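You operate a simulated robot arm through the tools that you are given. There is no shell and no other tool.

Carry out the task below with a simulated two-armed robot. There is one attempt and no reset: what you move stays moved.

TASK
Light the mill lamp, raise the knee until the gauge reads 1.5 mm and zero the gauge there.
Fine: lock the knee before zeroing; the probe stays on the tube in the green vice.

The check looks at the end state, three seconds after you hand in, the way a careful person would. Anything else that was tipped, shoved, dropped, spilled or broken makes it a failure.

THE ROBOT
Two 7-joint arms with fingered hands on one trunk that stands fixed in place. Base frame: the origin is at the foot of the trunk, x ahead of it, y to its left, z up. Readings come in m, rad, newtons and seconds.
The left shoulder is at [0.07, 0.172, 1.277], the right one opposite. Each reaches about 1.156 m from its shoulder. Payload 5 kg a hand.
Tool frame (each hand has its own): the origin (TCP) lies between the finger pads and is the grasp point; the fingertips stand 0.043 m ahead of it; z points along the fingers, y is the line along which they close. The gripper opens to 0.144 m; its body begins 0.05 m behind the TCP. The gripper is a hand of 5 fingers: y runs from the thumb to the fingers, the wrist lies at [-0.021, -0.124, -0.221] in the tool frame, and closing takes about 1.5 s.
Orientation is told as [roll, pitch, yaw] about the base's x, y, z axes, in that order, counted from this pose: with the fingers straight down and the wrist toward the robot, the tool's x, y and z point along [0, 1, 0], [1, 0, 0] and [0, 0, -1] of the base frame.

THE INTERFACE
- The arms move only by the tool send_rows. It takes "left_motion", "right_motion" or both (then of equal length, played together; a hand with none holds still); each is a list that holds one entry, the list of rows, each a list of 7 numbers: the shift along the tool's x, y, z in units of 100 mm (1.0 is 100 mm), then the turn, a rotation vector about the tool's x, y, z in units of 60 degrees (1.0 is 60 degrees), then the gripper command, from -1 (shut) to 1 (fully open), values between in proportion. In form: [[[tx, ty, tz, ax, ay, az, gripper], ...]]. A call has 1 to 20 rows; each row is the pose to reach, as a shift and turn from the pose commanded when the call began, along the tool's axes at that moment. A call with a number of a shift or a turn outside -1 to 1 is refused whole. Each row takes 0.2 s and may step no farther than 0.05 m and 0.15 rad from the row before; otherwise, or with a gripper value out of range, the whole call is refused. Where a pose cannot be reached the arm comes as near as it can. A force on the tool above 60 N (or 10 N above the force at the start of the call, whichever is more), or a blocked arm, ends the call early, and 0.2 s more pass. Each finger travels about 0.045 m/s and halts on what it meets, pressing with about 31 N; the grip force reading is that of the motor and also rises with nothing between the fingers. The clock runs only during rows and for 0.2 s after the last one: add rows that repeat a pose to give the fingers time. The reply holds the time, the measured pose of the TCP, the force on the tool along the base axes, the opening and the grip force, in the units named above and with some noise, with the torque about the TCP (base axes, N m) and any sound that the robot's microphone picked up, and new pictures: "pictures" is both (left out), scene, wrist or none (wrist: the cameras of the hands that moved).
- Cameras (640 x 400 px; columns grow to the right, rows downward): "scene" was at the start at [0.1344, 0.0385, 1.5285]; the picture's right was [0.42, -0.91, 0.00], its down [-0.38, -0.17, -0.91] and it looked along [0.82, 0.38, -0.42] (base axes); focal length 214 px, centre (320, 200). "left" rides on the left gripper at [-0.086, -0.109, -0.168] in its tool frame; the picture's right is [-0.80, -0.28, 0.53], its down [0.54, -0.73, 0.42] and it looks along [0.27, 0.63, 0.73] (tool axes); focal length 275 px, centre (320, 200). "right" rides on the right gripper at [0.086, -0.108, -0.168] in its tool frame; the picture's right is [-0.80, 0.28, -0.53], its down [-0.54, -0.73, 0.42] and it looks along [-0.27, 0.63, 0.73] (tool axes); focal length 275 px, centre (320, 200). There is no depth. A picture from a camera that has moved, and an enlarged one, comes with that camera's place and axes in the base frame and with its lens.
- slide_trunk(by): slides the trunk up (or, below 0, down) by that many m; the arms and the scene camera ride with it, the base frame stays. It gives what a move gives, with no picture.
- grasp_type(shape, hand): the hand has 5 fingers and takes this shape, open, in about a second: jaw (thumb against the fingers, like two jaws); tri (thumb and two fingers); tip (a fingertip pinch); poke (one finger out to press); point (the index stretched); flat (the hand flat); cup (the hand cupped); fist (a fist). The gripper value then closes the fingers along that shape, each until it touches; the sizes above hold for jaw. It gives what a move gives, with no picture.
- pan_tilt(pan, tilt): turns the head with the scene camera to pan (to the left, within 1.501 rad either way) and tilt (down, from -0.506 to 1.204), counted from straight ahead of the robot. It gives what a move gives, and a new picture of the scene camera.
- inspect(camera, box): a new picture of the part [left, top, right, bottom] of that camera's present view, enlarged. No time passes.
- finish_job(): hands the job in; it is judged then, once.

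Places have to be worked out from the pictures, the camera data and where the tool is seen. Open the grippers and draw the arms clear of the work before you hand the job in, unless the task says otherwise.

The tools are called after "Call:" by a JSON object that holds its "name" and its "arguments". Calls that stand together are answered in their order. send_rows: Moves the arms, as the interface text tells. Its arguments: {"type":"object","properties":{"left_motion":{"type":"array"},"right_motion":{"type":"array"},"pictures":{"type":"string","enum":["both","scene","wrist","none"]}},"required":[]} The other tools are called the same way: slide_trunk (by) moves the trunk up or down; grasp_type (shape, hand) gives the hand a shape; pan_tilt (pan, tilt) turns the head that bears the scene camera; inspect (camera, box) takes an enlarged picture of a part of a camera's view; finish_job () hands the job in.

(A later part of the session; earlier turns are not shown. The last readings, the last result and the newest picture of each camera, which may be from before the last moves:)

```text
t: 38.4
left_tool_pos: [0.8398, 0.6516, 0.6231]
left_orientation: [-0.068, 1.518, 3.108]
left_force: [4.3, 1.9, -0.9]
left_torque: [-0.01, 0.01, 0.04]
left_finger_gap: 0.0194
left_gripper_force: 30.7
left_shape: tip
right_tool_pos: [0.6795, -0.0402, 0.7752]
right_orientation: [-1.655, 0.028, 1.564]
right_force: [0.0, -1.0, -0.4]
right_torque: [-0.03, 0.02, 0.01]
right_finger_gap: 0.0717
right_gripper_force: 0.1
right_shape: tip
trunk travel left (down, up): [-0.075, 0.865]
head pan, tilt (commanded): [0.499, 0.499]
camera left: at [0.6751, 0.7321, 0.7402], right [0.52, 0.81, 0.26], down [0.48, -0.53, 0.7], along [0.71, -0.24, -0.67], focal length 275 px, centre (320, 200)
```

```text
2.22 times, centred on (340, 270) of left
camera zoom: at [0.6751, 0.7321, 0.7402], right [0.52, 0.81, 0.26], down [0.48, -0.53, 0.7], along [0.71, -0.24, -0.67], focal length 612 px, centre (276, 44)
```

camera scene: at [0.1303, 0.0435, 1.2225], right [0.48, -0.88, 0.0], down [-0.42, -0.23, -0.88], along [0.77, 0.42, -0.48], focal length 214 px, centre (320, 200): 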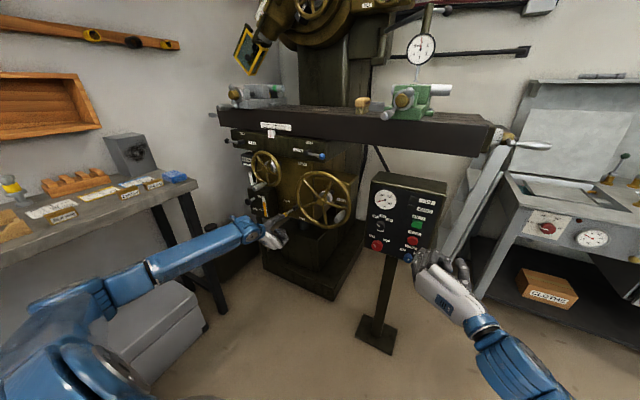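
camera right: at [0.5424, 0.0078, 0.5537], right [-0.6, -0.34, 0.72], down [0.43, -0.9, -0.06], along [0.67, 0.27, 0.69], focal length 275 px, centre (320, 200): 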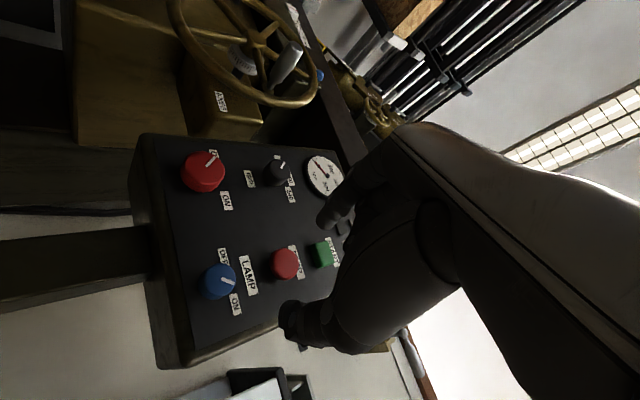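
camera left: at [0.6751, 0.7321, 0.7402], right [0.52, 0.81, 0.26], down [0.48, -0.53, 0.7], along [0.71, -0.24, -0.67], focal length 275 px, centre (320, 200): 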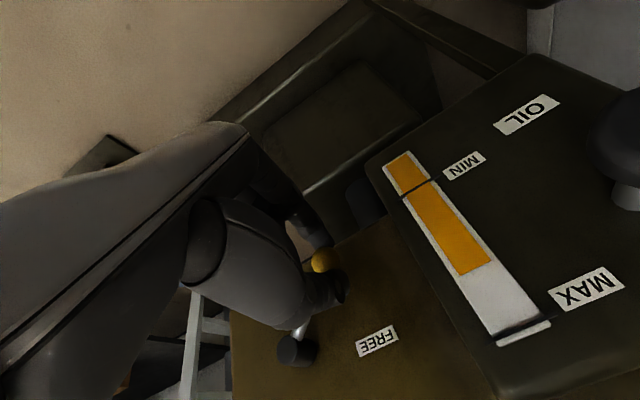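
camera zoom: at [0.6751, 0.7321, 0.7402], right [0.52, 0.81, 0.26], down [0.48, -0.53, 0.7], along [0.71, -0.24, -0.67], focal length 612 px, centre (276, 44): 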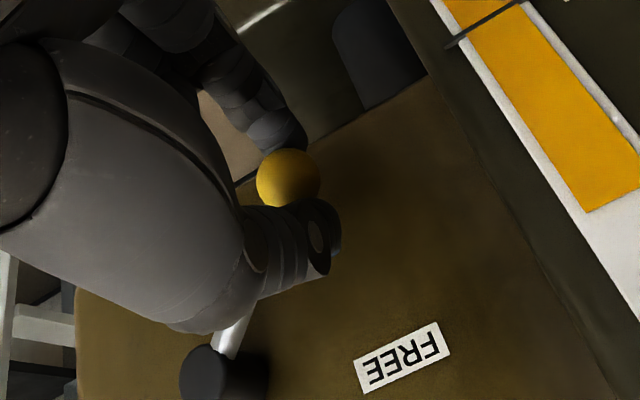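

Knob held (19 mm gap). Now the arc up-left to horizontal.

Call:
{"name": "send_rows", "arguments": {"left_motion": [[[-0.03, -0.043, 0, 0, 0, 0, -1], [-0.059, -0.086, 0, 0, 0, 0, -1], [-0.085, -0.142, 0, 0, 0, 0, -1], [-0.11, -0.198, 0, 0, 0, 0, -1], [-0.126, -0.258, 0, 0, 0, 0, -1], [-0.142, -0.317, 0, 0, 0, 0, -1], [-0.148, -0.378, 0, 0, 0, 0, -1], [-0.153, -0.439, 0, 0, 0, 0, -1]]], "pictures": "both"}}

Call:
{"name": "inspect", "arguments": {"camera": "left", "box": [240, 180, 440, 400]}}

Call:
{"name": "inspect", "arguments": {"camera": "scene", "box": [230, 160, 330, 250]}}

```text
t: 40.2
left_tool_pos: [0.8399, 0.6716, 0.6649]
left_orientation: [-0.077, 1.515, 3.099]
left_force: [-0.6, 33.5, -11.7]
left_torque: [0.61, 0.54, 1.09]
left_finger_gap: 0.0184
left_gripper_force: 31.1
left_shape: tip
right_tool_pos: [0.6799, -0.0381, 0.775]
right_orientation: [-1.652, 0.033, 1.567]
right_force: [0.0, 0.3, 0.8]
right_torque: [0.02, 0.02, 0.0]
right_finger_gap: 0.0717
right_gripper_force: 0.1
right_shape: tip
trunk travel left (down, up): [-0.075, 0.865]
head pan, tilt (commanded): [0.499, 0.499]
camera scene: at [0.1313, 0.0472, 1.2223], right [0.48, -0.88, 0.0], down [-0.42, -0.23, -0.88], along [0.77, 0.42, -0.48], focal length 214 px, centre (320, 200)
camera left: at [0.6759, 0.7511, 0.7825], right [0.52, 0.82, 0.26], down [0.48, -0.53, 0.7], along [0.71, -0.24, -0.67], focal length 275 px, centre (320, 200)
```

scene: 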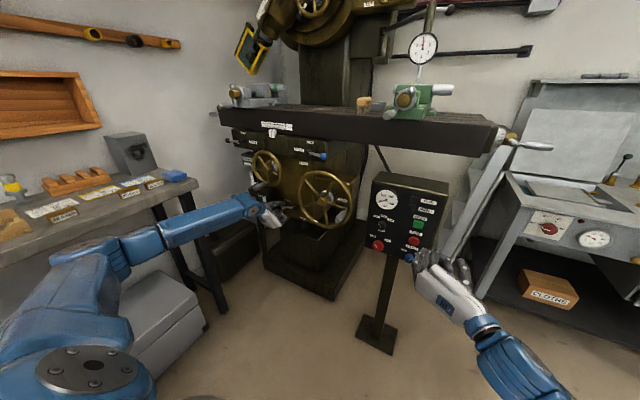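
left: 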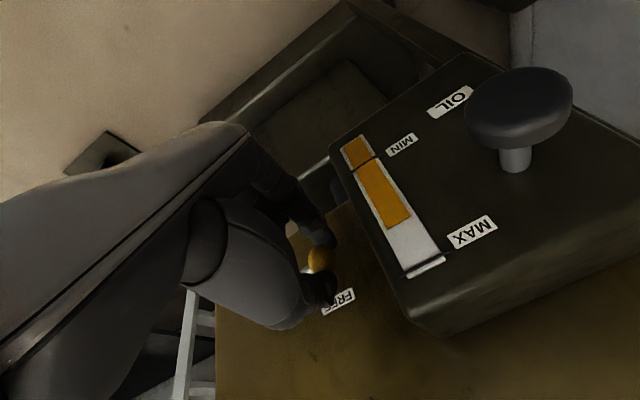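

```text
1.82 times, centred on (340, 290) of left
camera zoom: at [0.6759, 0.7511, 0.7825], right [0.52, 0.82, 0.26], down [0.48, -0.53, 0.7], along [0.71, -0.24, -0.67], focal length 500 px, centre (284, 36)
```

zoom: 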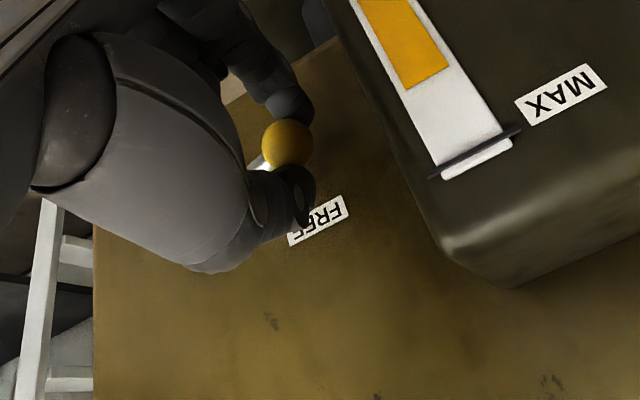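

```text
4.44 times, centred on (280, 205) of scene
camera zoom: at [0.1313, 0.0472, 1.2223], right [0.48, -0.88, 0.0], down [-0.42, -0.23, -0.88], along [0.77, 0.42, -0.48], focal length 953 px, centre (498, 178)
```

zoom: 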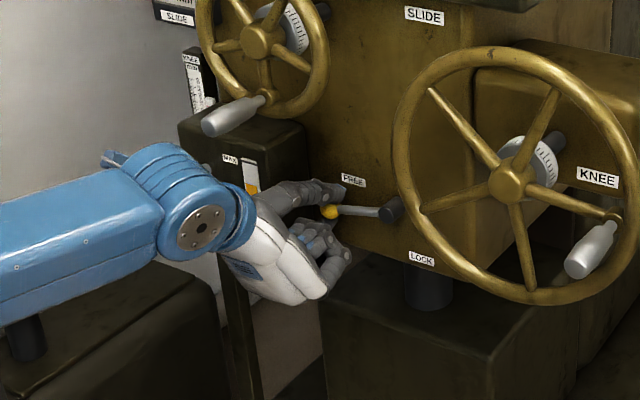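

The lever now points left, knob right below the FREE label. I relieve the sideways pull and nudge up a bit more to feel for the end stop.

Call:
{"name": "send_rows", "arguments": {"left_motion": [[[0.03, -0.04, 0, 0, 0, 0, -1], [0.04, -0.08, 0, 0, 0, 0, -1], [0.05, -0.12, 0, 0, 0, 0, -1], [0.06, -0.16, 0, 0, 0, 0, -1]]], "pictures": "wrist"}}

Call:
{"name": "inspect", "arguments": {"camera": "scene", "box": [230, 160, 330, 250]}}

```text
t: 41.2
left_tool_pos: [0.8451, 0.6535, 0.6797]
left_orientation: [0.021, 1.515, -3.097]
left_force: [37.9, -17.1, -14.1]
left_torque: [-0.29, 0.07, -0.59]
left_finger_gap: 0.0157
left_gripper_force: 31.5
left_shape: tip
right_tool_pos: [0.6817, -0.0396, 0.774]
right_orientation: [-1.652, 0.026, 1.566]
right_force: [1.2, 0.4, -1.5]
right_torque: [0.02, 0.02, -0.01]
right_finger_gap: 0.0718
right_gripper_force: 0.0
right_shape: tip
trunk travel left (down, up): [-0.075, 0.865]
head pan, tilt (commanded): [0.499, 0.499]
camera left: at [0.6816, 0.7367, 0.7965], right [0.53, 0.81, 0.25], down [0.48, -0.53, 0.7], along [0.7, -0.25, -0.66], focal length 275 px, centre (320, 200)
```

left: 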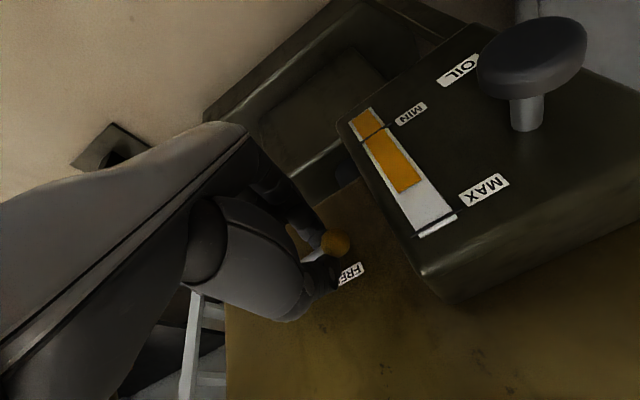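

```text
4.44 times, centred on (280, 205) of scene
camera zoom: at [0.1355, 0.0419, 1.2219], right [0.47, -0.88, 0.0], down [-0.43, -0.23, -0.88], along [0.77, 0.42, -0.48], focal length 953 px, centre (498, 178)
```

zoom: 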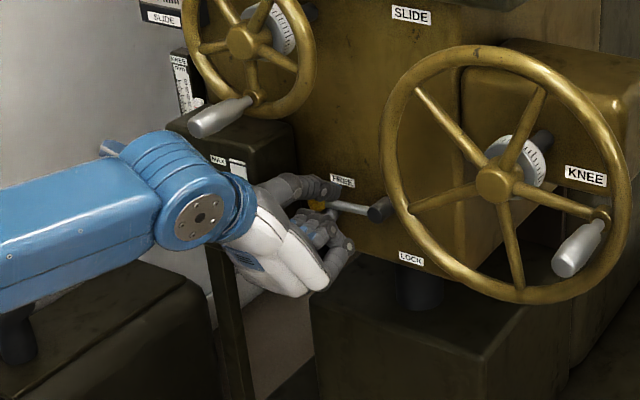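

The forces show the lever is against its stop at the FREE side. I open the pinch and back off to look.

Call:
{"name": "send_rows", "arguments": {"left_motion": [[[0, 0, 0, 0, 0, 0, -0.5], [0, 0, 0, 0, 0, 0, 0], [0, 0, 0, 0, 0, 0, 0], [0, 0, -0.3, 0, 0, 0, 0], [0, 0, -0.6, 0, 0, 0, 0], [0, 0, -1, 0, 0, 0, 0]]], "pictures": "both"}}

Call:
{"name": "inspect", "arguments": {"camera": "left", "box": [240, 180, 500, 400]}}

Call:
{"name": "inspect", "arguments": {"camera": "scene", "box": [230, 140, 370, 260]}}

```text
t: 42.6
left_tool_pos: [0.7412, 0.6564, 0.6907]
left_orientation: [-0.075, 1.518, 3.096]
left_force: [0.3, -0.7, 0.1]
left_torque: [0.0, 0.01, 0.05]
left_finger_gap: 0.0716
left_gripper_force: 0.0
left_shape: tip
right_tool_pos: [0.6775, -0.0414, 0.776]
right_orientation: [-1.657, 0.028, 1.563]
right_force: [-0.1, 0.0, 0.3]
right_torque: [0.0, 0.02, 0.02]
right_finger_gap: 0.0718
right_gripper_force: 0.0
right_shape: tip
trunk travel left (down, up): [-0.075, 0.865]
head pan, tilt (commanded): [0.499, 0.499]
camera scene: at [0.1292, 0.0431, 1.2227], right [0.48, -0.88, 0.0], down [-0.42, -0.23, -0.88], along [0.77, 0.42, -0.48], focal length 214 px, centre (320, 200)
camera left: at [0.5772, 0.7368, 0.8069], right [0.52, 0.81, 0.26], down [0.48, -0.53, 0.7], along [0.71, -0.24, -0.66], focal length 275 px, centre (320, 200)
```

scene: 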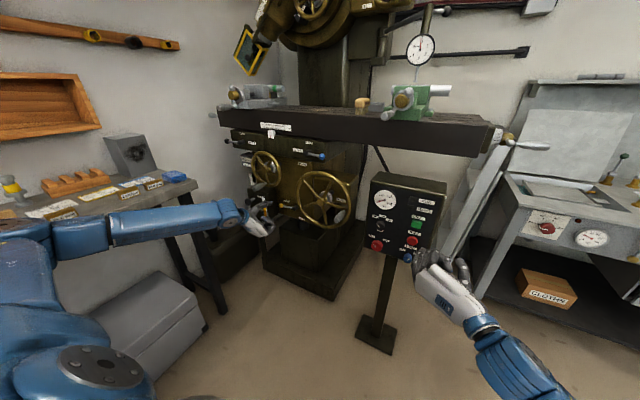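
left: 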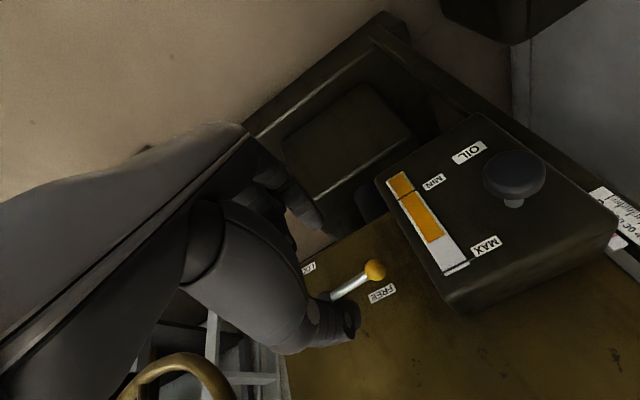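

```text
1.82 times, centred on (370, 290) of left
camera zoom: at [0.5772, 0.7368, 0.8069], right [0.52, 0.81, 0.26], down [0.48, -0.53, 0.7], along [0.71, -0.24, -0.66], focal length 500 px, centre (229, 36)
```

zoom: 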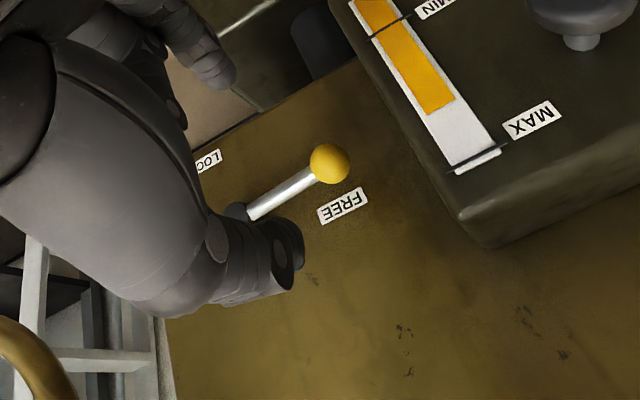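

```text
3.33 times, centred on (300, 200) of scene
camera zoom: at [0.1292, 0.0431, 1.2227], right [0.48, -0.88, 0.0], down [-0.42, -0.23, -0.88], along [0.77, 0.42, -0.48], focal length 715 px, centre (387, 200)
```

zoom: 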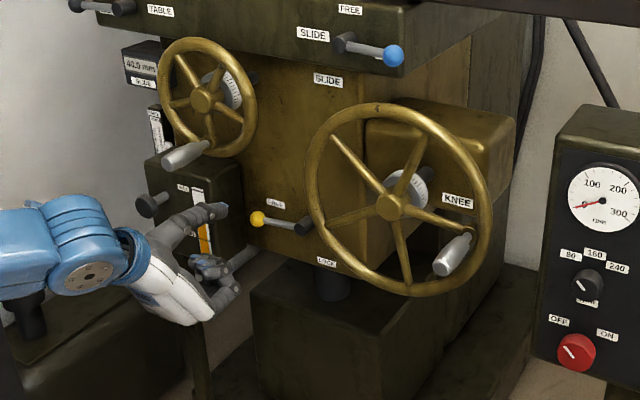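

The lever is now at FREE (knob beside the FREE label at y≈0.672, z≈0.673). Next I measure the knee wheel handle precisely in the head camera.

Call:
{"name": "inspect", "arguments": {"camera": "scene", "box": [285, 160, 365, 240]}}

Call:
{"name": "inspect", "arguments": {"camera": "scene", "box": [390, 20, 460, 130]}}

```text
5.00 times, centred on (325, 200) of scene
camera zoom: at [0.1292, 0.0431, 1.2227], right [0.48, -0.88, 0.0], down [-0.42, -0.23, -0.88], along [0.77, 0.42, -0.48], focal length 1072 px, centre (295, 200)
```

zoom: 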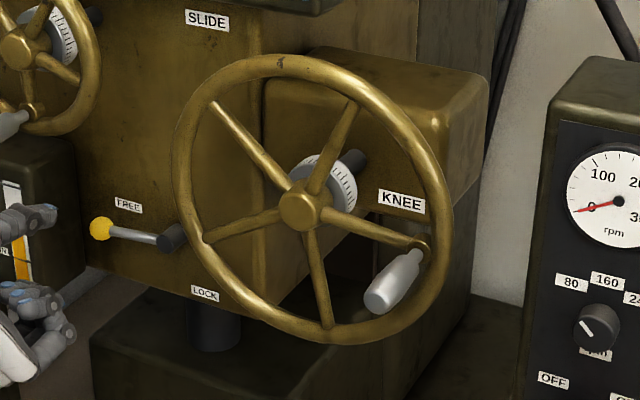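

```text
3.64 times, centred on (425, 75) of scene
camera zoom: at [0.1292, 0.0431, 1.2227], right [0.48, -0.88, 0.0], down [-0.42, -0.23, -0.88], along [0.77, 0.42, -0.48], focal length 780 px, centre (-62, 654)
```

zoom: 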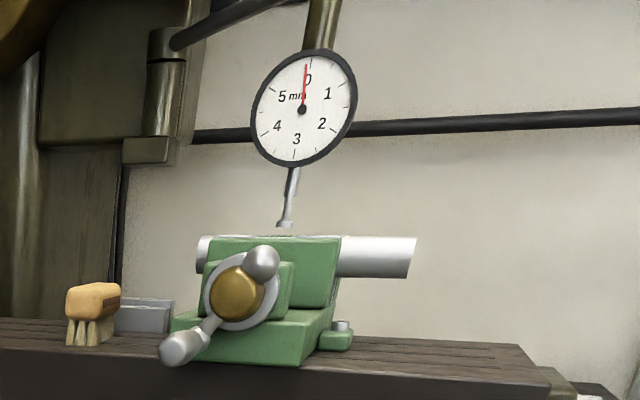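

Handle axis runs along x at y≈0.296, z≈0.795, from x≈0.716 (tip) to 0.80; hub at y≈0.397, z≈0.806, so radius ≈0.10 m. I switch the left hand to the three-finger shape and bring it back and across in front of the handle.

Call:
{"name": "send_rows", "arguments": {"left_motion": [[[0.1, 0, -0.4, 0.02, 0.01, 0, 0], [0.4, -0.1, -0.8, 0.04, 0.02, 0, 0], [0.7, -0.2, -1.0, 0.055, 0.03, 0, 0], [1.0, -0.3, -1.0, 0.055, 0.03, 0, 0]]], "pictures": "none"}}

Call:
{"name": "grasp_type", "arguments": {"shape": "tri", "hand": "left"}}

Call:
{"name": "send_rows", "arguments": {"left_motion": [[[0.33, -0.1, 0, 0, 0, 0, 0.3], [0.67, -0.2, 0, 0, 0, 0, 0], [1.0, -0.3, 0, 0, 0, 0, 0]]], "pictures": "none"}}

Call:
{"name": "send_rows", "arguments": {"left_motion": [[[0.33, -0.12, 0, 0, 0, 0, 0], [0.67, -0.24, 0, 0, 0, 0, 0], [1.0, -0.35, 0, 0, 0, 0, 0]]], "pictures": "both"}}

```text
refused: row 2 steps farther than a row can; nothing moved
```

```text
t: 43.5
left_tool_pos: [0.7417, 0.6578, 0.6888]
left_orientation: [-0.07, 1.518, 3.105]
left_force: [0.3, 0.8, 0.1]
left_torque: [-0.03, -0.01, 0.01]
left_finger_gap: 0.1437
left_gripper_force: 0.1
left_shape: tri
right_tool_pos: [0.6797, -0.041, 0.7768]
right_orientation: [-1.656, 0.027, 1.562]
right_force: [-0.9, -0.5, 0.5]
right_torque: [-0.01, -0.01, -0.02]
right_finger_gap: 0.0718
right_gripper_force: 0.1
right_shape: tip
trunk travel left (down, up): [-0.075, 0.865]
head pan, tilt (commanded): [0.499, 0.499]
```

```text
t: 44.3
left_tool_pos: [0.7465, 0.5588, 0.7185]
left_orientation: [-0.088, 1.518, 3.088]
left_force: [-0.4, -0.9, 0.6]
left_torque: [0.01, -0.01, 0.0]
left_finger_gap: 0.0752
left_gripper_force: 0.0
left_shape: tri
right_tool_pos: [0.6798, -0.0405, 0.7759]
right_orientation: [-1.655, 0.029, 1.565]
right_force: [-0.3, 0.5, 0.9]
right_torque: [0.0, 0.03, 0.01]
right_finger_gap: 0.072
right_gripper_force: 0.0
right_shape: tip
trunk travel left (down, up): [-0.075, 0.865]
head pan, tilt (commanded): [0.499, 0.499]
```

```text
t: 45.1
left_tool_pos: [0.752, 0.4551, 0.7533]
left_orientation: [-0.067, 1.518, 3.107]
left_force: [-0.7, 1.1, -1.2]
left_torque: [-0.01, 0.08, 0.03]
left_finger_gap: 0.0733
left_gripper_force: 0.0
left_shape: tri
right_tool_pos: [0.6801, -0.0409, 0.7764]
right_orientation: [-1.652, 0.027, 1.565]
right_force: [0.2, -0.1, -0.1]
right_torque: [-0.01, 0.02, -0.04]
right_finger_gap: 0.0718
right_gripper_force: 0.1
right_shape: tip
trunk travel left (down, up): [-0.075, 0.865]
head pan, tilt (commanded): [0.499, 0.499]
camera scene: at [0.1311, 0.0426, 1.2225], right [0.48, -0.88, 0.0], down [-0.42, -0.23, -0.88], along [0.77, 0.42, -0.48], focal length 214 px, centre (320, 200)
camera left: at [0.5882, 0.5362, 0.8693], right [0.52, 0.81, 0.26], down [0.48, -0.53, 0.7], along [0.71, -0.24, -0.67], focal length 275 px, centre (320, 200)
```

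scene: 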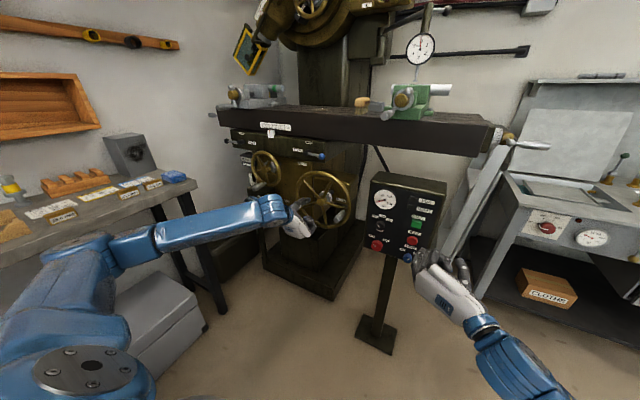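
left: 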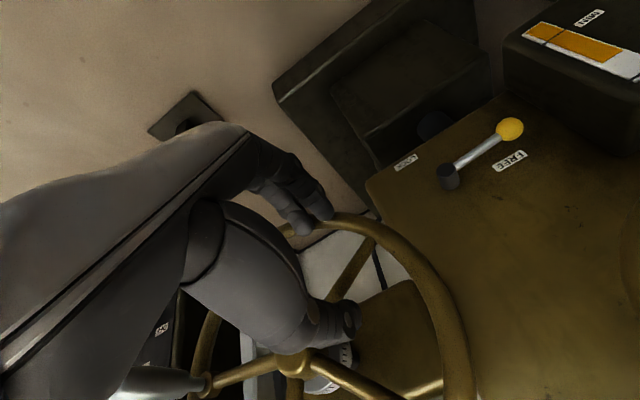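

The first call was refused so the hand stayed forward at x≈0.75, just in front of the wheel; no contact is felt. I draw it straight back 100 mm and straighten the small tilt.

Call:
{"name": "send_rows", "arguments": {"left_motion": [[[0, 0, -0.35, 0, 0, 0, 0], [0, 0, -0.7, 0.02, 0.01, 0, 0], [0, 0, -1.0, 0.055, 0.03, 0, 0]]], "pictures": "both"}}

```text
t: 45.9
left_tool_pos: [0.6522, 0.4537, 0.7582]
left_orientation: [-2.746, 1.563, 0.394]
left_force: [0.2, -0.6, 0.2]
left_torque: [0.05, 0.01, 0.01]
left_finger_gap: 0.0721
left_gripper_force: 0.0
left_shape: tri
right_tool_pos: [0.6786, -0.0398, 0.776]
right_orientation: [-1.655, 0.029, 1.563]
right_force: [-0.8, 0.1, 0.4]
right_torque: [-0.01, 0.01, -0.01]
right_finger_gap: 0.0717
right_gripper_force: 0.1
right_shape: tip
trunk travel left (down, up): [-0.075, 0.865]
head pan, tilt (commanded): [0.499, 0.499]
camera scene: at [0.1296, 0.0431, 1.2227], right [0.48, -0.88, 0.0], down [-0.42, -0.23, -0.88], along [0.77, 0.42, -0.48], focal length 214 px, centre (320, 200)
camera left: at [0.4838, 0.5393, 0.8656], right [0.53, 0.8, 0.29], down [0.42, -0.54, 0.73], along [0.74, -0.27, -0.62], focal length 275 px, centre (320, 200)
```

scene: 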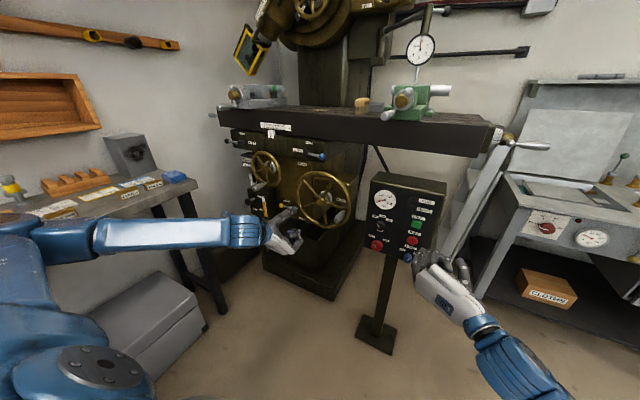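
left: 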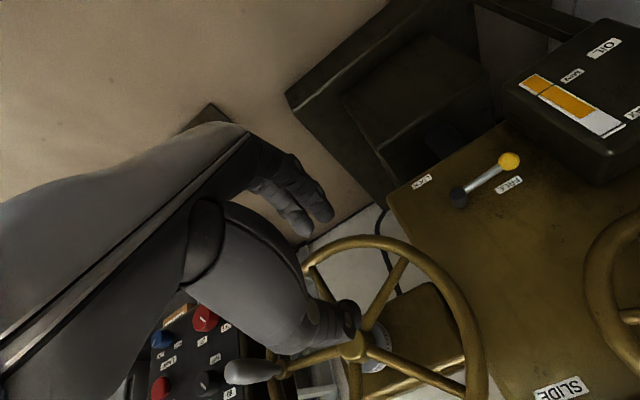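

Hand is now straight (fingers forward, thumb above), and the handle tip re-measures at y≈0.296, z≈0.794. I shift right to line up with the handle.

Call:
{"name": "send_rows", "arguments": {"left_motion": [[[0.4, -0.1, 0, 0, 0, 0, 0], [0.8, -0.2, 0, 0, 0, 0, 0]]], "pictures": "none"}}

Call:
{"name": "send_rows", "arguments": {"left_motion": [[[0.4, -0.1, 0, 0, 0, 0, 0], [0.78, -0.17, 0, 0, 0, 0, 0]]], "pictures": "both"}}

Call:
{"name": "inspect", "arguments": {"camera": "left", "box": [220, 180, 460, 380]}}

```text
t: 46.5
left_tool_pos: [0.6524, 0.3742, 0.7774]
left_orientation: [-2.392, 1.565, 0.754]
left_force: [0.0, 0.8, -0.2]
left_torque: [-0.02, 0.01, -0.01]
left_finger_gap: 0.0722
left_gripper_force: 0.0
left_shape: tri
right_tool_pos: [0.6795, -0.0383, 0.7752]
right_orientation: [-1.653, 0.029, 1.565]
right_force: [-0.1, -0.4, -0.1]
right_torque: [0.01, -0.01, -0.01]
right_finger_gap: 0.0719
right_gripper_force: 0.1
right_shape: tip
trunk travel left (down, up): [-0.075, 0.865]
head pan, tilt (commanded): [0.499, 0.499]
```

```text
t: 47.1
left_tool_pos: [0.6519, 0.2954, 0.7953]
left_orientation: [-2.506, 1.562, 0.641]
left_force: [1.2, -0.6, 0.2]
left_torque: [-0.02, -0.04, 0.01]
left_finger_gap: 0.072
left_gripper_force: 0.0
left_shape: tri
right_tool_pos: [0.6779, -0.0391, 0.776]
right_orientation: [-1.654, 0.028, 1.565]
right_force: [0.2, 0.2, 0.0]
right_torque: [-0.02, -0.01, 0.02]
right_finger_gap: 0.0719
right_gripper_force: 0.0
right_shape: tip
trunk travel left (down, up): [-0.075, 0.865]
head pan, tilt (commanded): [0.499, 0.499]
camera scene: at [0.1306, 0.0431, 1.2226], right [0.48, -0.88, 0.0], down [-0.42, -0.23, -0.88], along [0.77, 0.42, -0.48], focal length 214 px, centre (320, 200)
camera left: at [0.4837, 0.3809, 0.9026], right [0.53, 0.8, 0.29], down [0.42, -0.54, 0.73], along [0.74, -0.26, -0.62], focal length 275 px, centre (320, 200)
```

scene: 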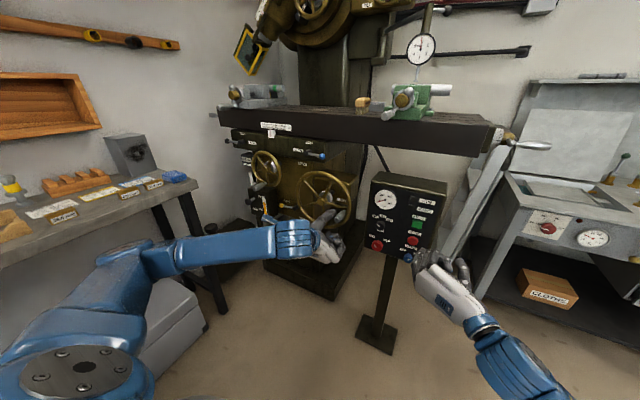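
left: 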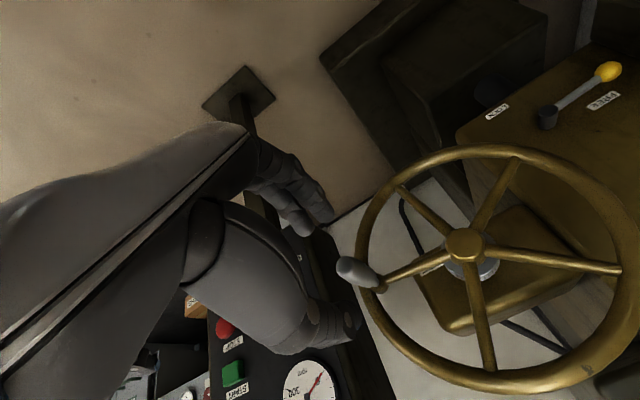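

```text
2.00 times, centred on (340, 280) of left
camera zoom: at [0.4837, 0.3809, 0.9026], right [0.53, 0.8, 0.29], down [0.42, -0.54, 0.73], along [0.74, -0.26, -0.62], focal length 551 px, centre (280, 40)
```

zoom: 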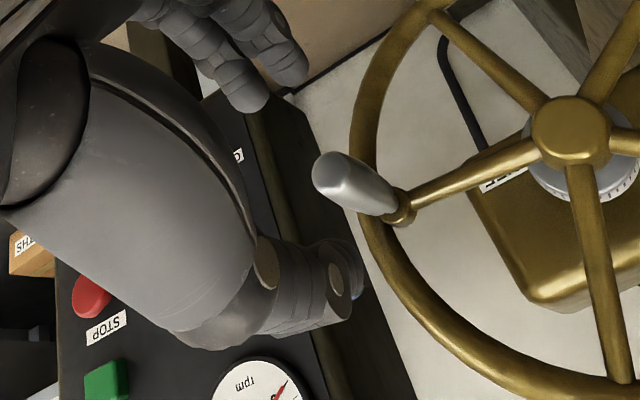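

Handle tip lies in the gap, at y≈0.298, z≈0.794. I advance 80 mm with the hand open, then close around the handle.

Call:
{"name": "send_rows", "arguments": {"left_motion": [[[-0.02, 0.01, 0.27, 0, 0, 0, 0], [-0.02, 0.01, 0.53, 0, 0, 0, 0], [-0.02, 0.01, 0.8, 0, 0, 0, 0], [-0.02, 0.01, 0.8, 0, 0, 0, 0]]], "pictures": "wrist"}}

Call:
{"name": "inspect", "arguments": {"camera": "left", "box": [220, 180, 460, 380]}}

Call:
{"name": "inspect", "arguments": {"camera": "scene", "box": [285, 160, 365, 270]}}

```text
t: 48.1
left_tool_pos: [0.7318, 0.2981, 0.7956]
left_orientation: [-2.539, 1.564, 0.603]
left_force: [-0.5, 0.2, 0.3]
left_torque: [0.01, -0.01, 0.02]
left_finger_gap: 0.0722
left_gripper_force: 0.1
left_shape: tri
right_tool_pos: [0.6794, -0.0388, 0.7756]
right_orientation: [-1.655, 0.028, 1.563]
right_force: [0.9, -0.2, 0.2]
right_torque: [-0.02, 0.01, -0.01]
right_finger_gap: 0.0717
right_gripper_force: 0.0
right_shape: tip
trunk travel left (down, up): [-0.075, 0.865]
head pan, tilt (commanded): [0.499, 0.499]
camera left: at [0.5638, 0.3835, 0.9021], right [0.53, 0.8, 0.29], down [0.42, -0.54, 0.73], along [0.74, -0.26, -0.62], focal length 275 px, centre (320, 200)
```

left: 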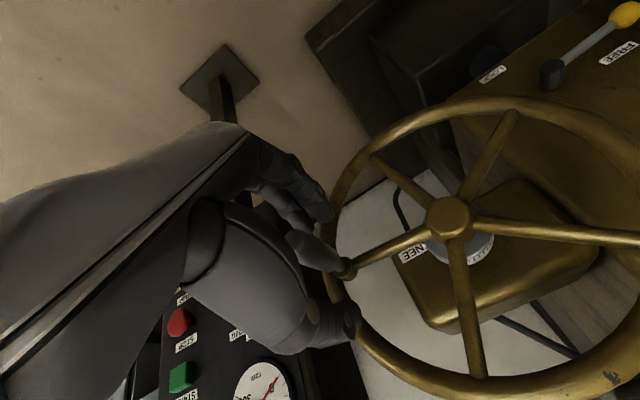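

```text
2.00 times, centred on (340, 280) of left
camera zoom: at [0.5638, 0.3835, 0.9021], right [0.53, 0.8, 0.29], down [0.42, -0.54, 0.73], along [0.74, -0.26, -0.62], focal length 551 px, centre (280, 40)
```

zoom: 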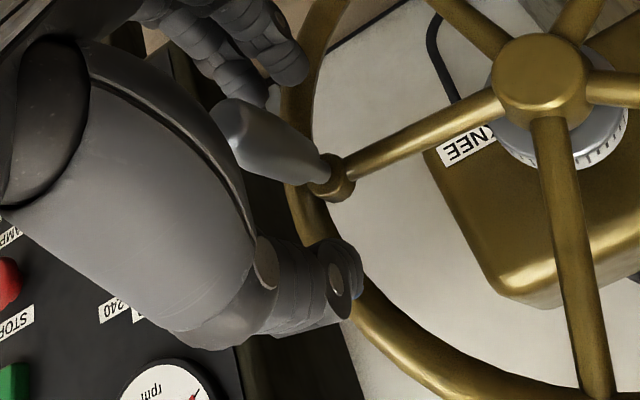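

```text
3.64 times, centred on (325, 215) of scene
camera zoom: at [0.1301, 0.0435, 1.2226], right [0.48, -0.88, 0.0], down [-0.42, -0.23, -0.88], along [0.77, 0.42, -0.48], focal length 780 px, centre (302, 146)
```

zoom: 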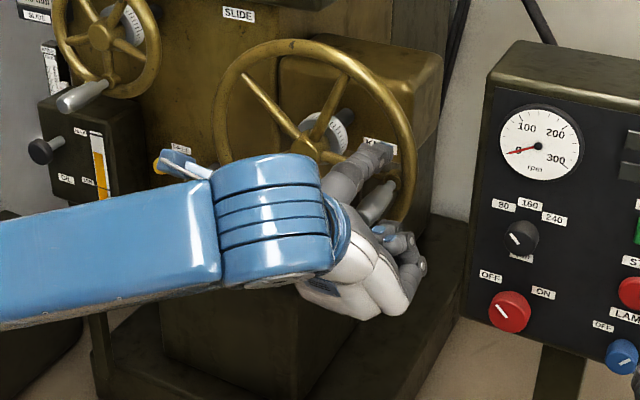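

The handle sits nicely between thumb and two fingers. Closing the grip.

Call:
{"name": "send_rows", "arguments": {"left_motion": [[[0, 0, 0, 0, 0, 0, -0.5], [0, 0, 0, 0, 0, 0, -1], [0, 0, 0, 0, 0, 0, -1], [0, 0, 0, 0, 0, 0, -1], [0, 0, 0, 0, 0, 0, -1]]], "pictures": "wrist"}}

Call:
{"name": "inspect", "arguments": {"camera": "left", "box": [220, 180, 460, 380]}}

```text
t: 49.3
left_tool_pos: [0.733, 0.2983, 0.7946]
left_orientation: [-2.604, 1.566, 0.539]
left_force: [3.5, 0.1, 1.8]
left_torque: [-0.05, 0.01, 0.02]
left_finger_gap: 0.0114
left_gripper_force: 31.5
left_shape: tri
right_tool_pos: [0.6786, -0.0403, 0.7747]
right_orientation: [-1.656, 0.027, 1.564]
right_force: [-0.7, -0.3, -0.7]
right_torque: [-0.01, -0.01, 0.02]
right_finger_gap: 0.0717
right_gripper_force: 0.0
right_shape: tip
trunk travel left (down, up): [-0.075, 0.865]
head pan, tilt (commanded): [0.499, 0.499]
camera left: at [0.564, 0.3835, 0.9022], right [0.53, 0.8, 0.29], down [0.42, -0.54, 0.73], along [0.74, -0.26, -0.62], focal length 275 px, centre (320, 200)
```

left: 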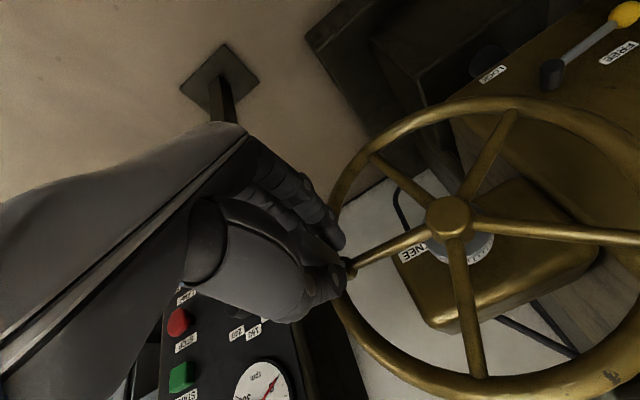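

```text
2.00 times, centred on (340, 280) of left
camera zoom: at [0.564, 0.3835, 0.9022], right [0.53, 0.8, 0.29], down [0.42, -0.54, 0.73], along [0.74, -0.26, -0.62], focal length 551 px, centre (280, 40)
```

zoom: 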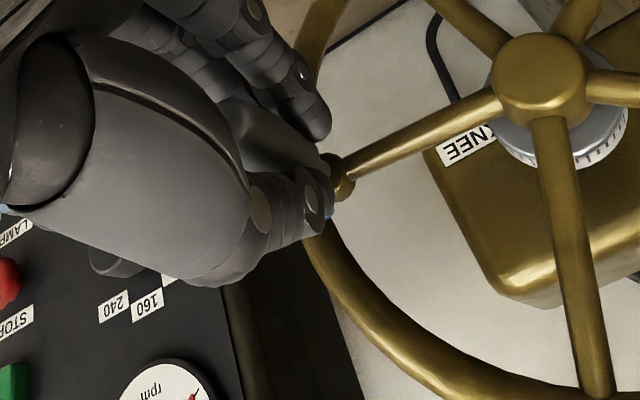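

Grip closed on the handle. I make a first trial turn of 30° clockwise and watch forces and the gauge.

Call:
{"name": "send_rows", "arguments": {"left_motion": [[[-0.015, 0.087, 0, 0, 0, 0, -1], [-0.035, 0.174, 0, 0, 0, 0, -1], [-0.065, 0.257, 0, 0, 0, 0, -1], [-0.1, 0.338, 0, 0, 0, 0, -1], [-0.144, 0.416, 0, 0, 0, 0, -1], [-0.193, 0.49, 0, 0, 0, 0, -1]]], "pictures": "both"}}

Call:
{"name": "inspect", "arguments": {"camera": "scene", "box": [285, 160, 365, 270]}}

Call:
{"name": "inspect", "arguments": {"camera": "scene", "box": [390, 20, 460, 130]}}

```text
t: 50.7
left_tool_pos: [0.7324, 0.3156, 0.7458]
left_orientation: [-2.392, 1.565, 0.752]
left_force: [8.0, -12.8, 11.7]
left_torque: [-0.02, -0.41, -0.37]
left_finger_gap: 0.0109
left_gripper_force: 30.8
left_shape: tri
right_tool_pos: [0.6792, -0.0401, 0.7757]
right_orientation: [-1.654, 0.027, 1.562]
right_force: [-0.4, -0.7, 0.1]
right_torque: [0.04, 0.02, 0.02]
right_finger_gap: 0.0718
right_gripper_force: 0.0
right_shape: tip
trunk travel left (down, up): [-0.075, 0.865]
head pan, tilt (commanded): [0.499, 0.499]
camera scene: at [0.1301, 0.0422, 1.2226], right [0.48, -0.88, 0.0], down [-0.42, -0.23, -0.88], along [0.77, 0.42, -0.48], focal length 214 px, centre (320, 200)
camera left: at [0.564, 0.4019, 0.8531], right [0.53, 0.8, 0.29], down [0.42, -0.54, 0.73], along [0.73, -0.27, -0.62], focal length 275 px, centre (320, 200)
```

scene: 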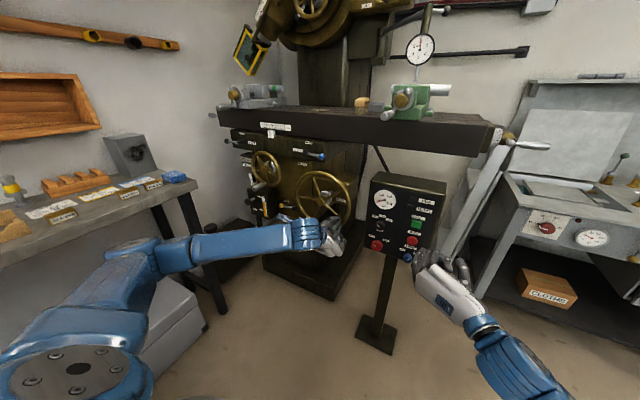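
left: 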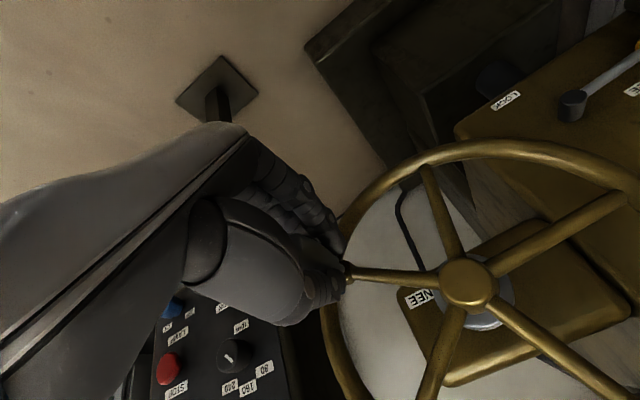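

```text
3.64 times, centred on (325, 215) of scene
camera zoom: at [0.1301, 0.0422, 1.2226], right [0.48, -0.88, 0.0], down [-0.42, -0.23, -0.88], along [0.77, 0.42, -0.48], focal length 780 px, centre (302, 146)
```

zoom: 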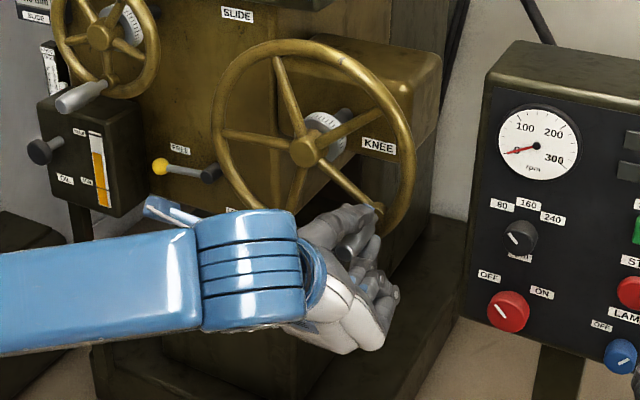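

```text
3.64 times, centred on (425, 75) of scene
camera zoom: at [0.1301, 0.0422, 1.2226], right [0.48, -0.88, 0.0], down [-0.42, -0.23, -0.88], along [0.77, 0.42, -0.48], focal length 780 px, centre (-62, 654)
```

zoom: 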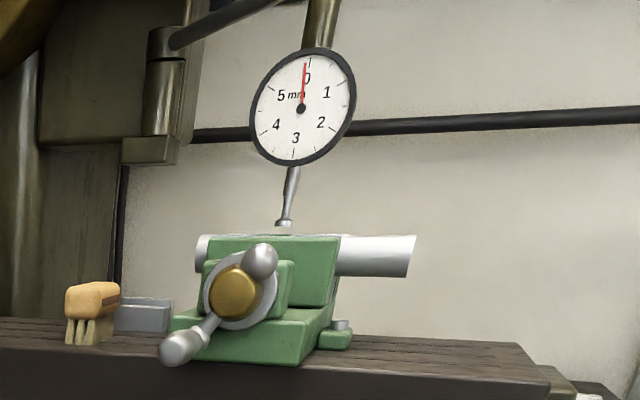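

The wheel turns with the handle and resists only about 17 N, so the lock is free. Gauge gap change is too small to see yet; I continue clockwise 60° to the bottom of the circle.

Call:
{"name": "send_rows", "arguments": {"left_motion": [[[-0.117, 0.135, 0, 0, 0, 0, -1], [-0.256, 0.248, 0, 0, 0, 0, -1], [-0.412, 0.334, 0, 0, 0, 0, -1], [-0.581, 0.393, 0, 0, 0, 0, -1], [-0.757, 0.421, 0, 0, 0, 0, -1], [-0.936, 0.417, 0, 0, 0, 0, -1]]], "pictures": "scene"}}

Call:
{"name": "inspect", "arguments": {"camera": "scene", "box": [285, 160, 365, 270]}}

Call:
{"name": "inspect", "arguments": {"camera": "scene", "box": [395, 25, 455, 105]}}

```text
t: 52.1
left_tool_pos: [0.7331, 0.4119, 0.7024]
left_orientation: [-2.026, 1.568, 1.118]
left_force: [-2.9, -12.4, -7.6]
left_torque: [0.03, 0.41, -0.41]
left_finger_gap: 0.0115
left_gripper_force: 30.7
left_shape: tri
right_tool_pos: [0.6803, -0.0403, 0.7746]
right_orientation: [-1.656, 0.028, 1.565]
right_force: [0.4, 1.1, 0.5]
right_torque: [0.0, 0.03, 0.02]
right_finger_gap: 0.0719
right_gripper_force: 0.0
right_shape: tip
trunk travel left (down, up): [-0.075, 0.865]
head pan, tilt (commanded): [0.499, 0.499]
camera scene: at [0.1307, 0.0434, 1.2223], right [0.48, -0.88, 0.0], down [-0.42, -0.23, -0.88], along [0.77, 0.42, -0.48], focal length 214 px, centre (320, 200)
```

scene: 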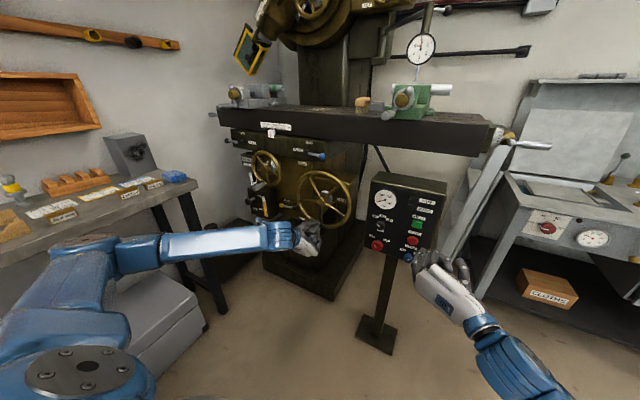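

```text
3.64 times, centred on (325, 215) of scene
camera zoom: at [0.1307, 0.0434, 1.2223], right [0.48, -0.88, 0.0], down [-0.42, -0.23, -0.88], along [0.77, 0.42, -0.48], focal length 780 px, centre (302, 146)
```

zoom: 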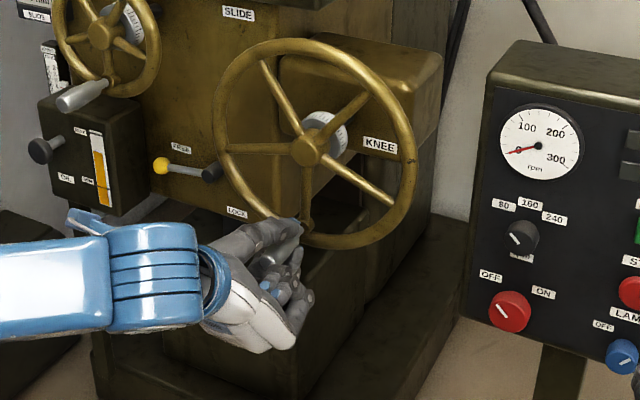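

```text
5.00 times, centred on (425, 65) of scene
camera zoom: at [0.1307, 0.0434, 1.2223], right [0.48, -0.88, 0.0], down [-0.42, -0.23, -0.88], along [0.77, 0.42, -0.48], focal length 1072 px, centre (-205, 875)
```

zoom: 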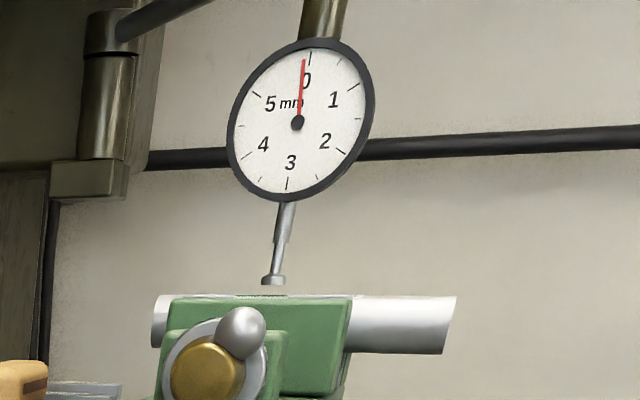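

Turning well so far with low forces. I continue clockwise, from the bottom toward 9 o'clock.

Call:
{"name": "send_rows", "arguments": {"left_motion": [[[-0.176, -0.034, 0, 0, 0, 0, -1], [-0.342, -0.098, 0, 0, 0, 0, -1], [-0.495, -0.19, 0, 0, 0, 0, -1], [-0.63, -0.307, 0, 0, 0, 0, -1], [-0.743, -0.446, 0, 0, 0, 0, -1], [-0.829, -0.602, 0, 0, 0, 0, -1]]], "pictures": "scene"}}

Call:
{"name": "inspect", "arguments": {"camera": "scene", "box": [285, 160, 365, 270]}}

```text
t: 53.5
left_tool_pos: [0.7314, 0.4975, 0.7645]
left_orientation: [-2.267, 1.566, 0.882]
left_force: [-4.9, 1.4, -14.4]
left_torque: [0.06, 0.82, -0.03]
left_finger_gap: 0.012
left_gripper_force: 30.9
left_shape: tri
right_tool_pos: [0.6795, -0.039, 0.776]
right_orientation: [-1.654, 0.03, 1.566]
right_force: [-1.1, 0.6, -0.2]
right_torque: [0.01, 0.0, 0.02]
right_finger_gap: 0.0717
right_gripper_force: 0.0
right_shape: tip
trunk travel left (down, up): [-0.075, 0.865]
head pan, tilt (commanded): [0.499, 0.499]
camera scene: at [0.131, 0.0447, 1.2224], right [0.48, -0.88, 0.0], down [-0.42, -0.23, -0.88], along [0.77, 0.42, -0.48], focal length 214 px, centre (320, 200)
```

scene: 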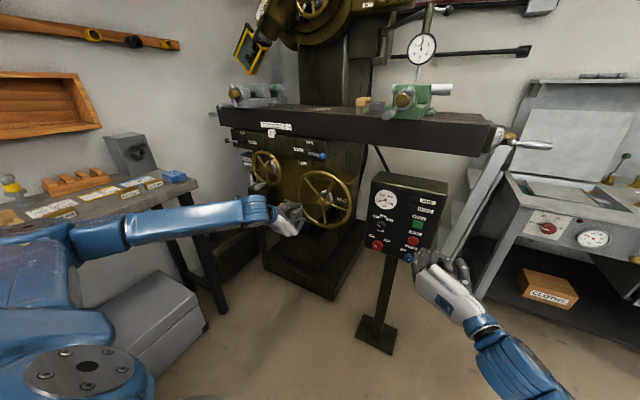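

```text
3.64 times, centred on (325, 215) of scene
camera zoom: at [0.131, 0.0447, 1.2224], right [0.48, -0.88, 0.0], down [-0.42, -0.23, -0.88], along [0.77, 0.42, -0.48], focal length 780 px, centre (302, 146)
```

zoom: 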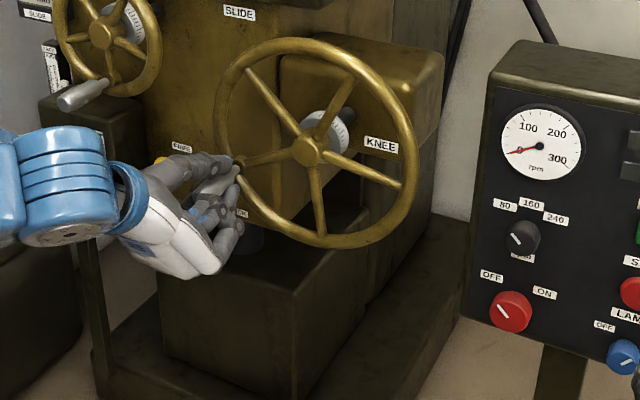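

Wheel is now at about 8 o'clock; fitting a circle through the measured points gives hub (y 0.402, z 0.806), R≈0.104 m. I continue up past 9 o'clock.

Call:
{"name": "send_rows", "arguments": {"left_motion": [[[-0.088, -0.158, 0, 0, 0, 0, -1], [-0.119, -0.337, 0, 0, 0, 0, -1], [-0.117, -0.519, 0, 0, 0, 0, -1], [-0.085, -0.698, 0, 0, 0, 0, -1], [-0.021, -0.868, 0, 0, 0, 0, -1], [0.04, -0.98, 0, 0, 0, 0, -1]]], "pictures": "scene"}}

Call:
{"name": "inspect", "arguments": {"camera": "scene", "box": [285, 140, 365, 250]}}

Call:
{"name": "inspect", "arguments": {"camera": "scene", "box": [395, 25, 455, 105]}}

```text
t: 54.9
left_tool_pos: [0.7326, 0.4911, 0.8638]
left_orientation: [-2.838, 1.564, 0.306]
left_force: [-5.5, 21.8, -4.5]
left_torque: [0.19, 0.36, 0.66]
left_finger_gap: 0.0116
left_gripper_force: 30.7
left_shape: tri
right_tool_pos: [0.6783, -0.038, 0.7748]
right_orientation: [-1.654, 0.032, 1.563]
right_force: [0.1, 0.6, 0.0]
right_torque: [0.01, 0.01, -0.01]
right_finger_gap: 0.0718
right_gripper_force: 0.0
right_shape: tip
trunk travel left (down, up): [-0.075, 0.865]
head pan, tilt (commanded): [0.499, 0.499]
camera scene: at [0.1303, 0.0462, 1.2227], right [0.48, -0.88, 0.0], down [-0.42, -0.23, -0.88], along [0.77, 0.42, -0.48], focal length 214 px, centre (320, 200)
```

scene: 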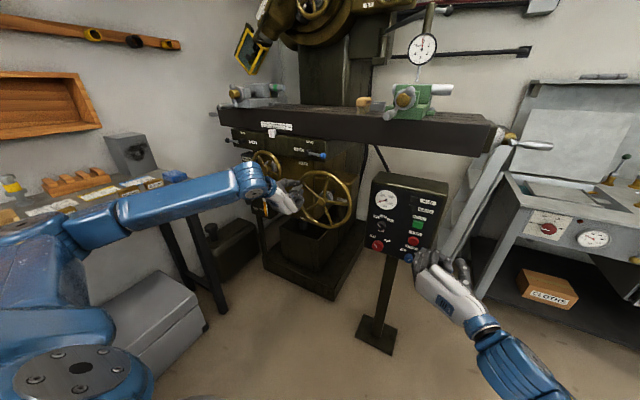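

```text
3.64 times, centred on (325, 195) of scene
camera zoom: at [0.1303, 0.0462, 1.2227], right [0.48, -0.88, 0.0], down [-0.42, -0.23, -0.88], along [0.77, 0.42, -0.48], focal length 780 px, centre (302, 218)
```

zoom: 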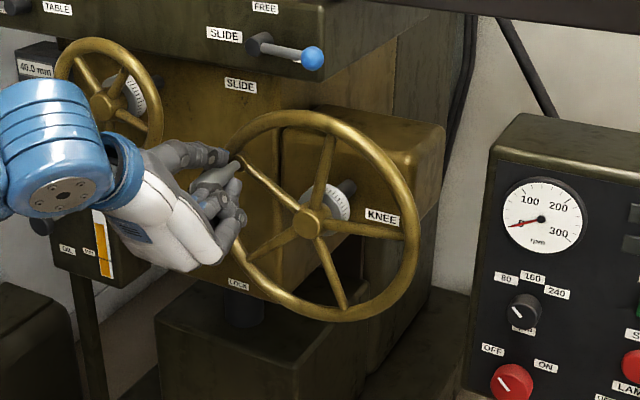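

```text
5.00 times, centred on (425, 65) of scene
camera zoom: at [0.1303, 0.0462, 1.2227], right [0.48, -0.88, 0.0], down [-0.42, -0.23, -0.88], along [0.77, 0.42, -0.48], focal length 1072 px, centre (-205, 875)
```

zoom: 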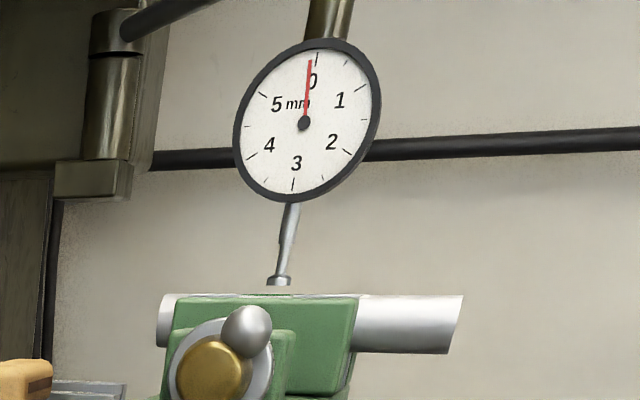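

I zoom strongly on the probe gap to see whether the table has risen.

Call:
{"name": "inspect", "arguments": {"camera": "scene", "box": [410, 72, 440, 92]}}

Call:
{"name": "inspect", "arguments": {"camera": "scene", "box": [225, 150, 265, 190]}}

Call:
{"name": "inspect", "arguments": {"camera": "scene", "box": [310, 175, 350, 205]}}

```text
16.00 times, centred on (425, 82) of scene
camera zoom: at [0.1303, 0.0462, 1.2227], right [0.48, -0.88, 0.0], down [-0.42, -0.23, -0.88], along [0.77, 0.42, -0.48], focal length 3432 px, centre (-1360, 2088)
```

zoom: 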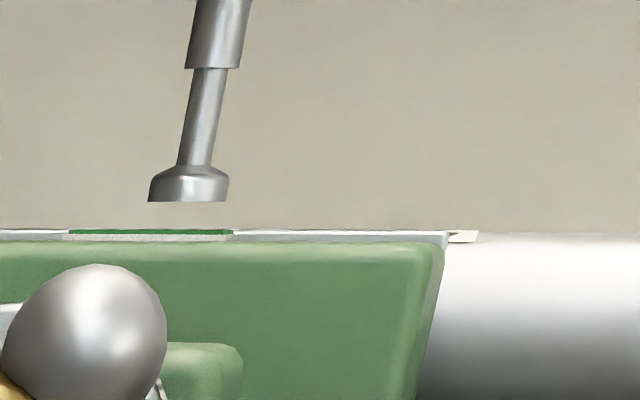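

```text
10.00 times, centred on (245, 170) of scene
camera zoom: at [0.1303, 0.0462, 1.2227], right [0.48, -0.88, 0.0], down [-0.42, -0.23, -0.88], along [0.77, 0.42, -0.48], focal length 2145 px, centre (1070, 500)
```

zoom: 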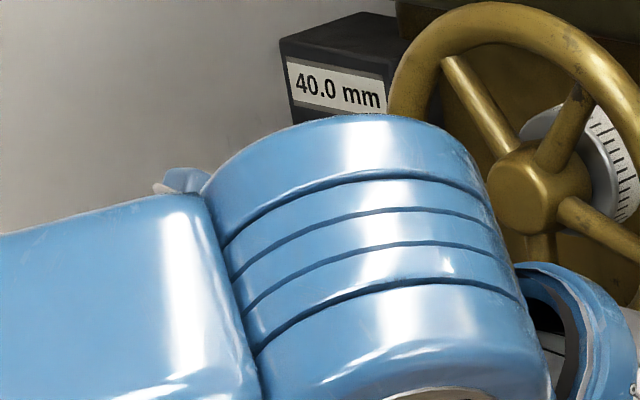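

```text
13.33 times, centred on (330, 190) of scene
camera zoom: at [0.1303, 0.0462, 1.2227], right [0.48, -0.88, 0.0], down [-0.42, -0.23, -0.88], along [0.77, 0.42, -0.48], focal length 2860 px, centre (187, 333)
```

zoom: 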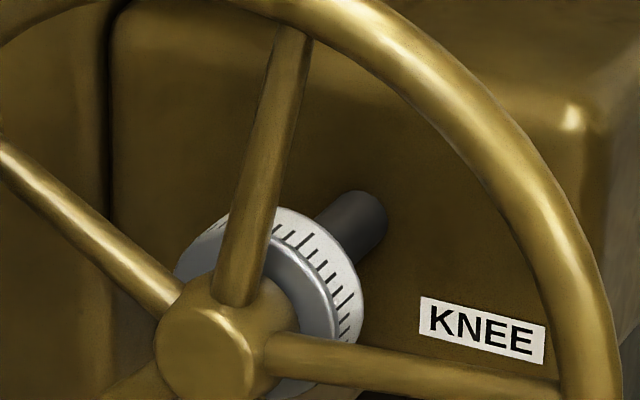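

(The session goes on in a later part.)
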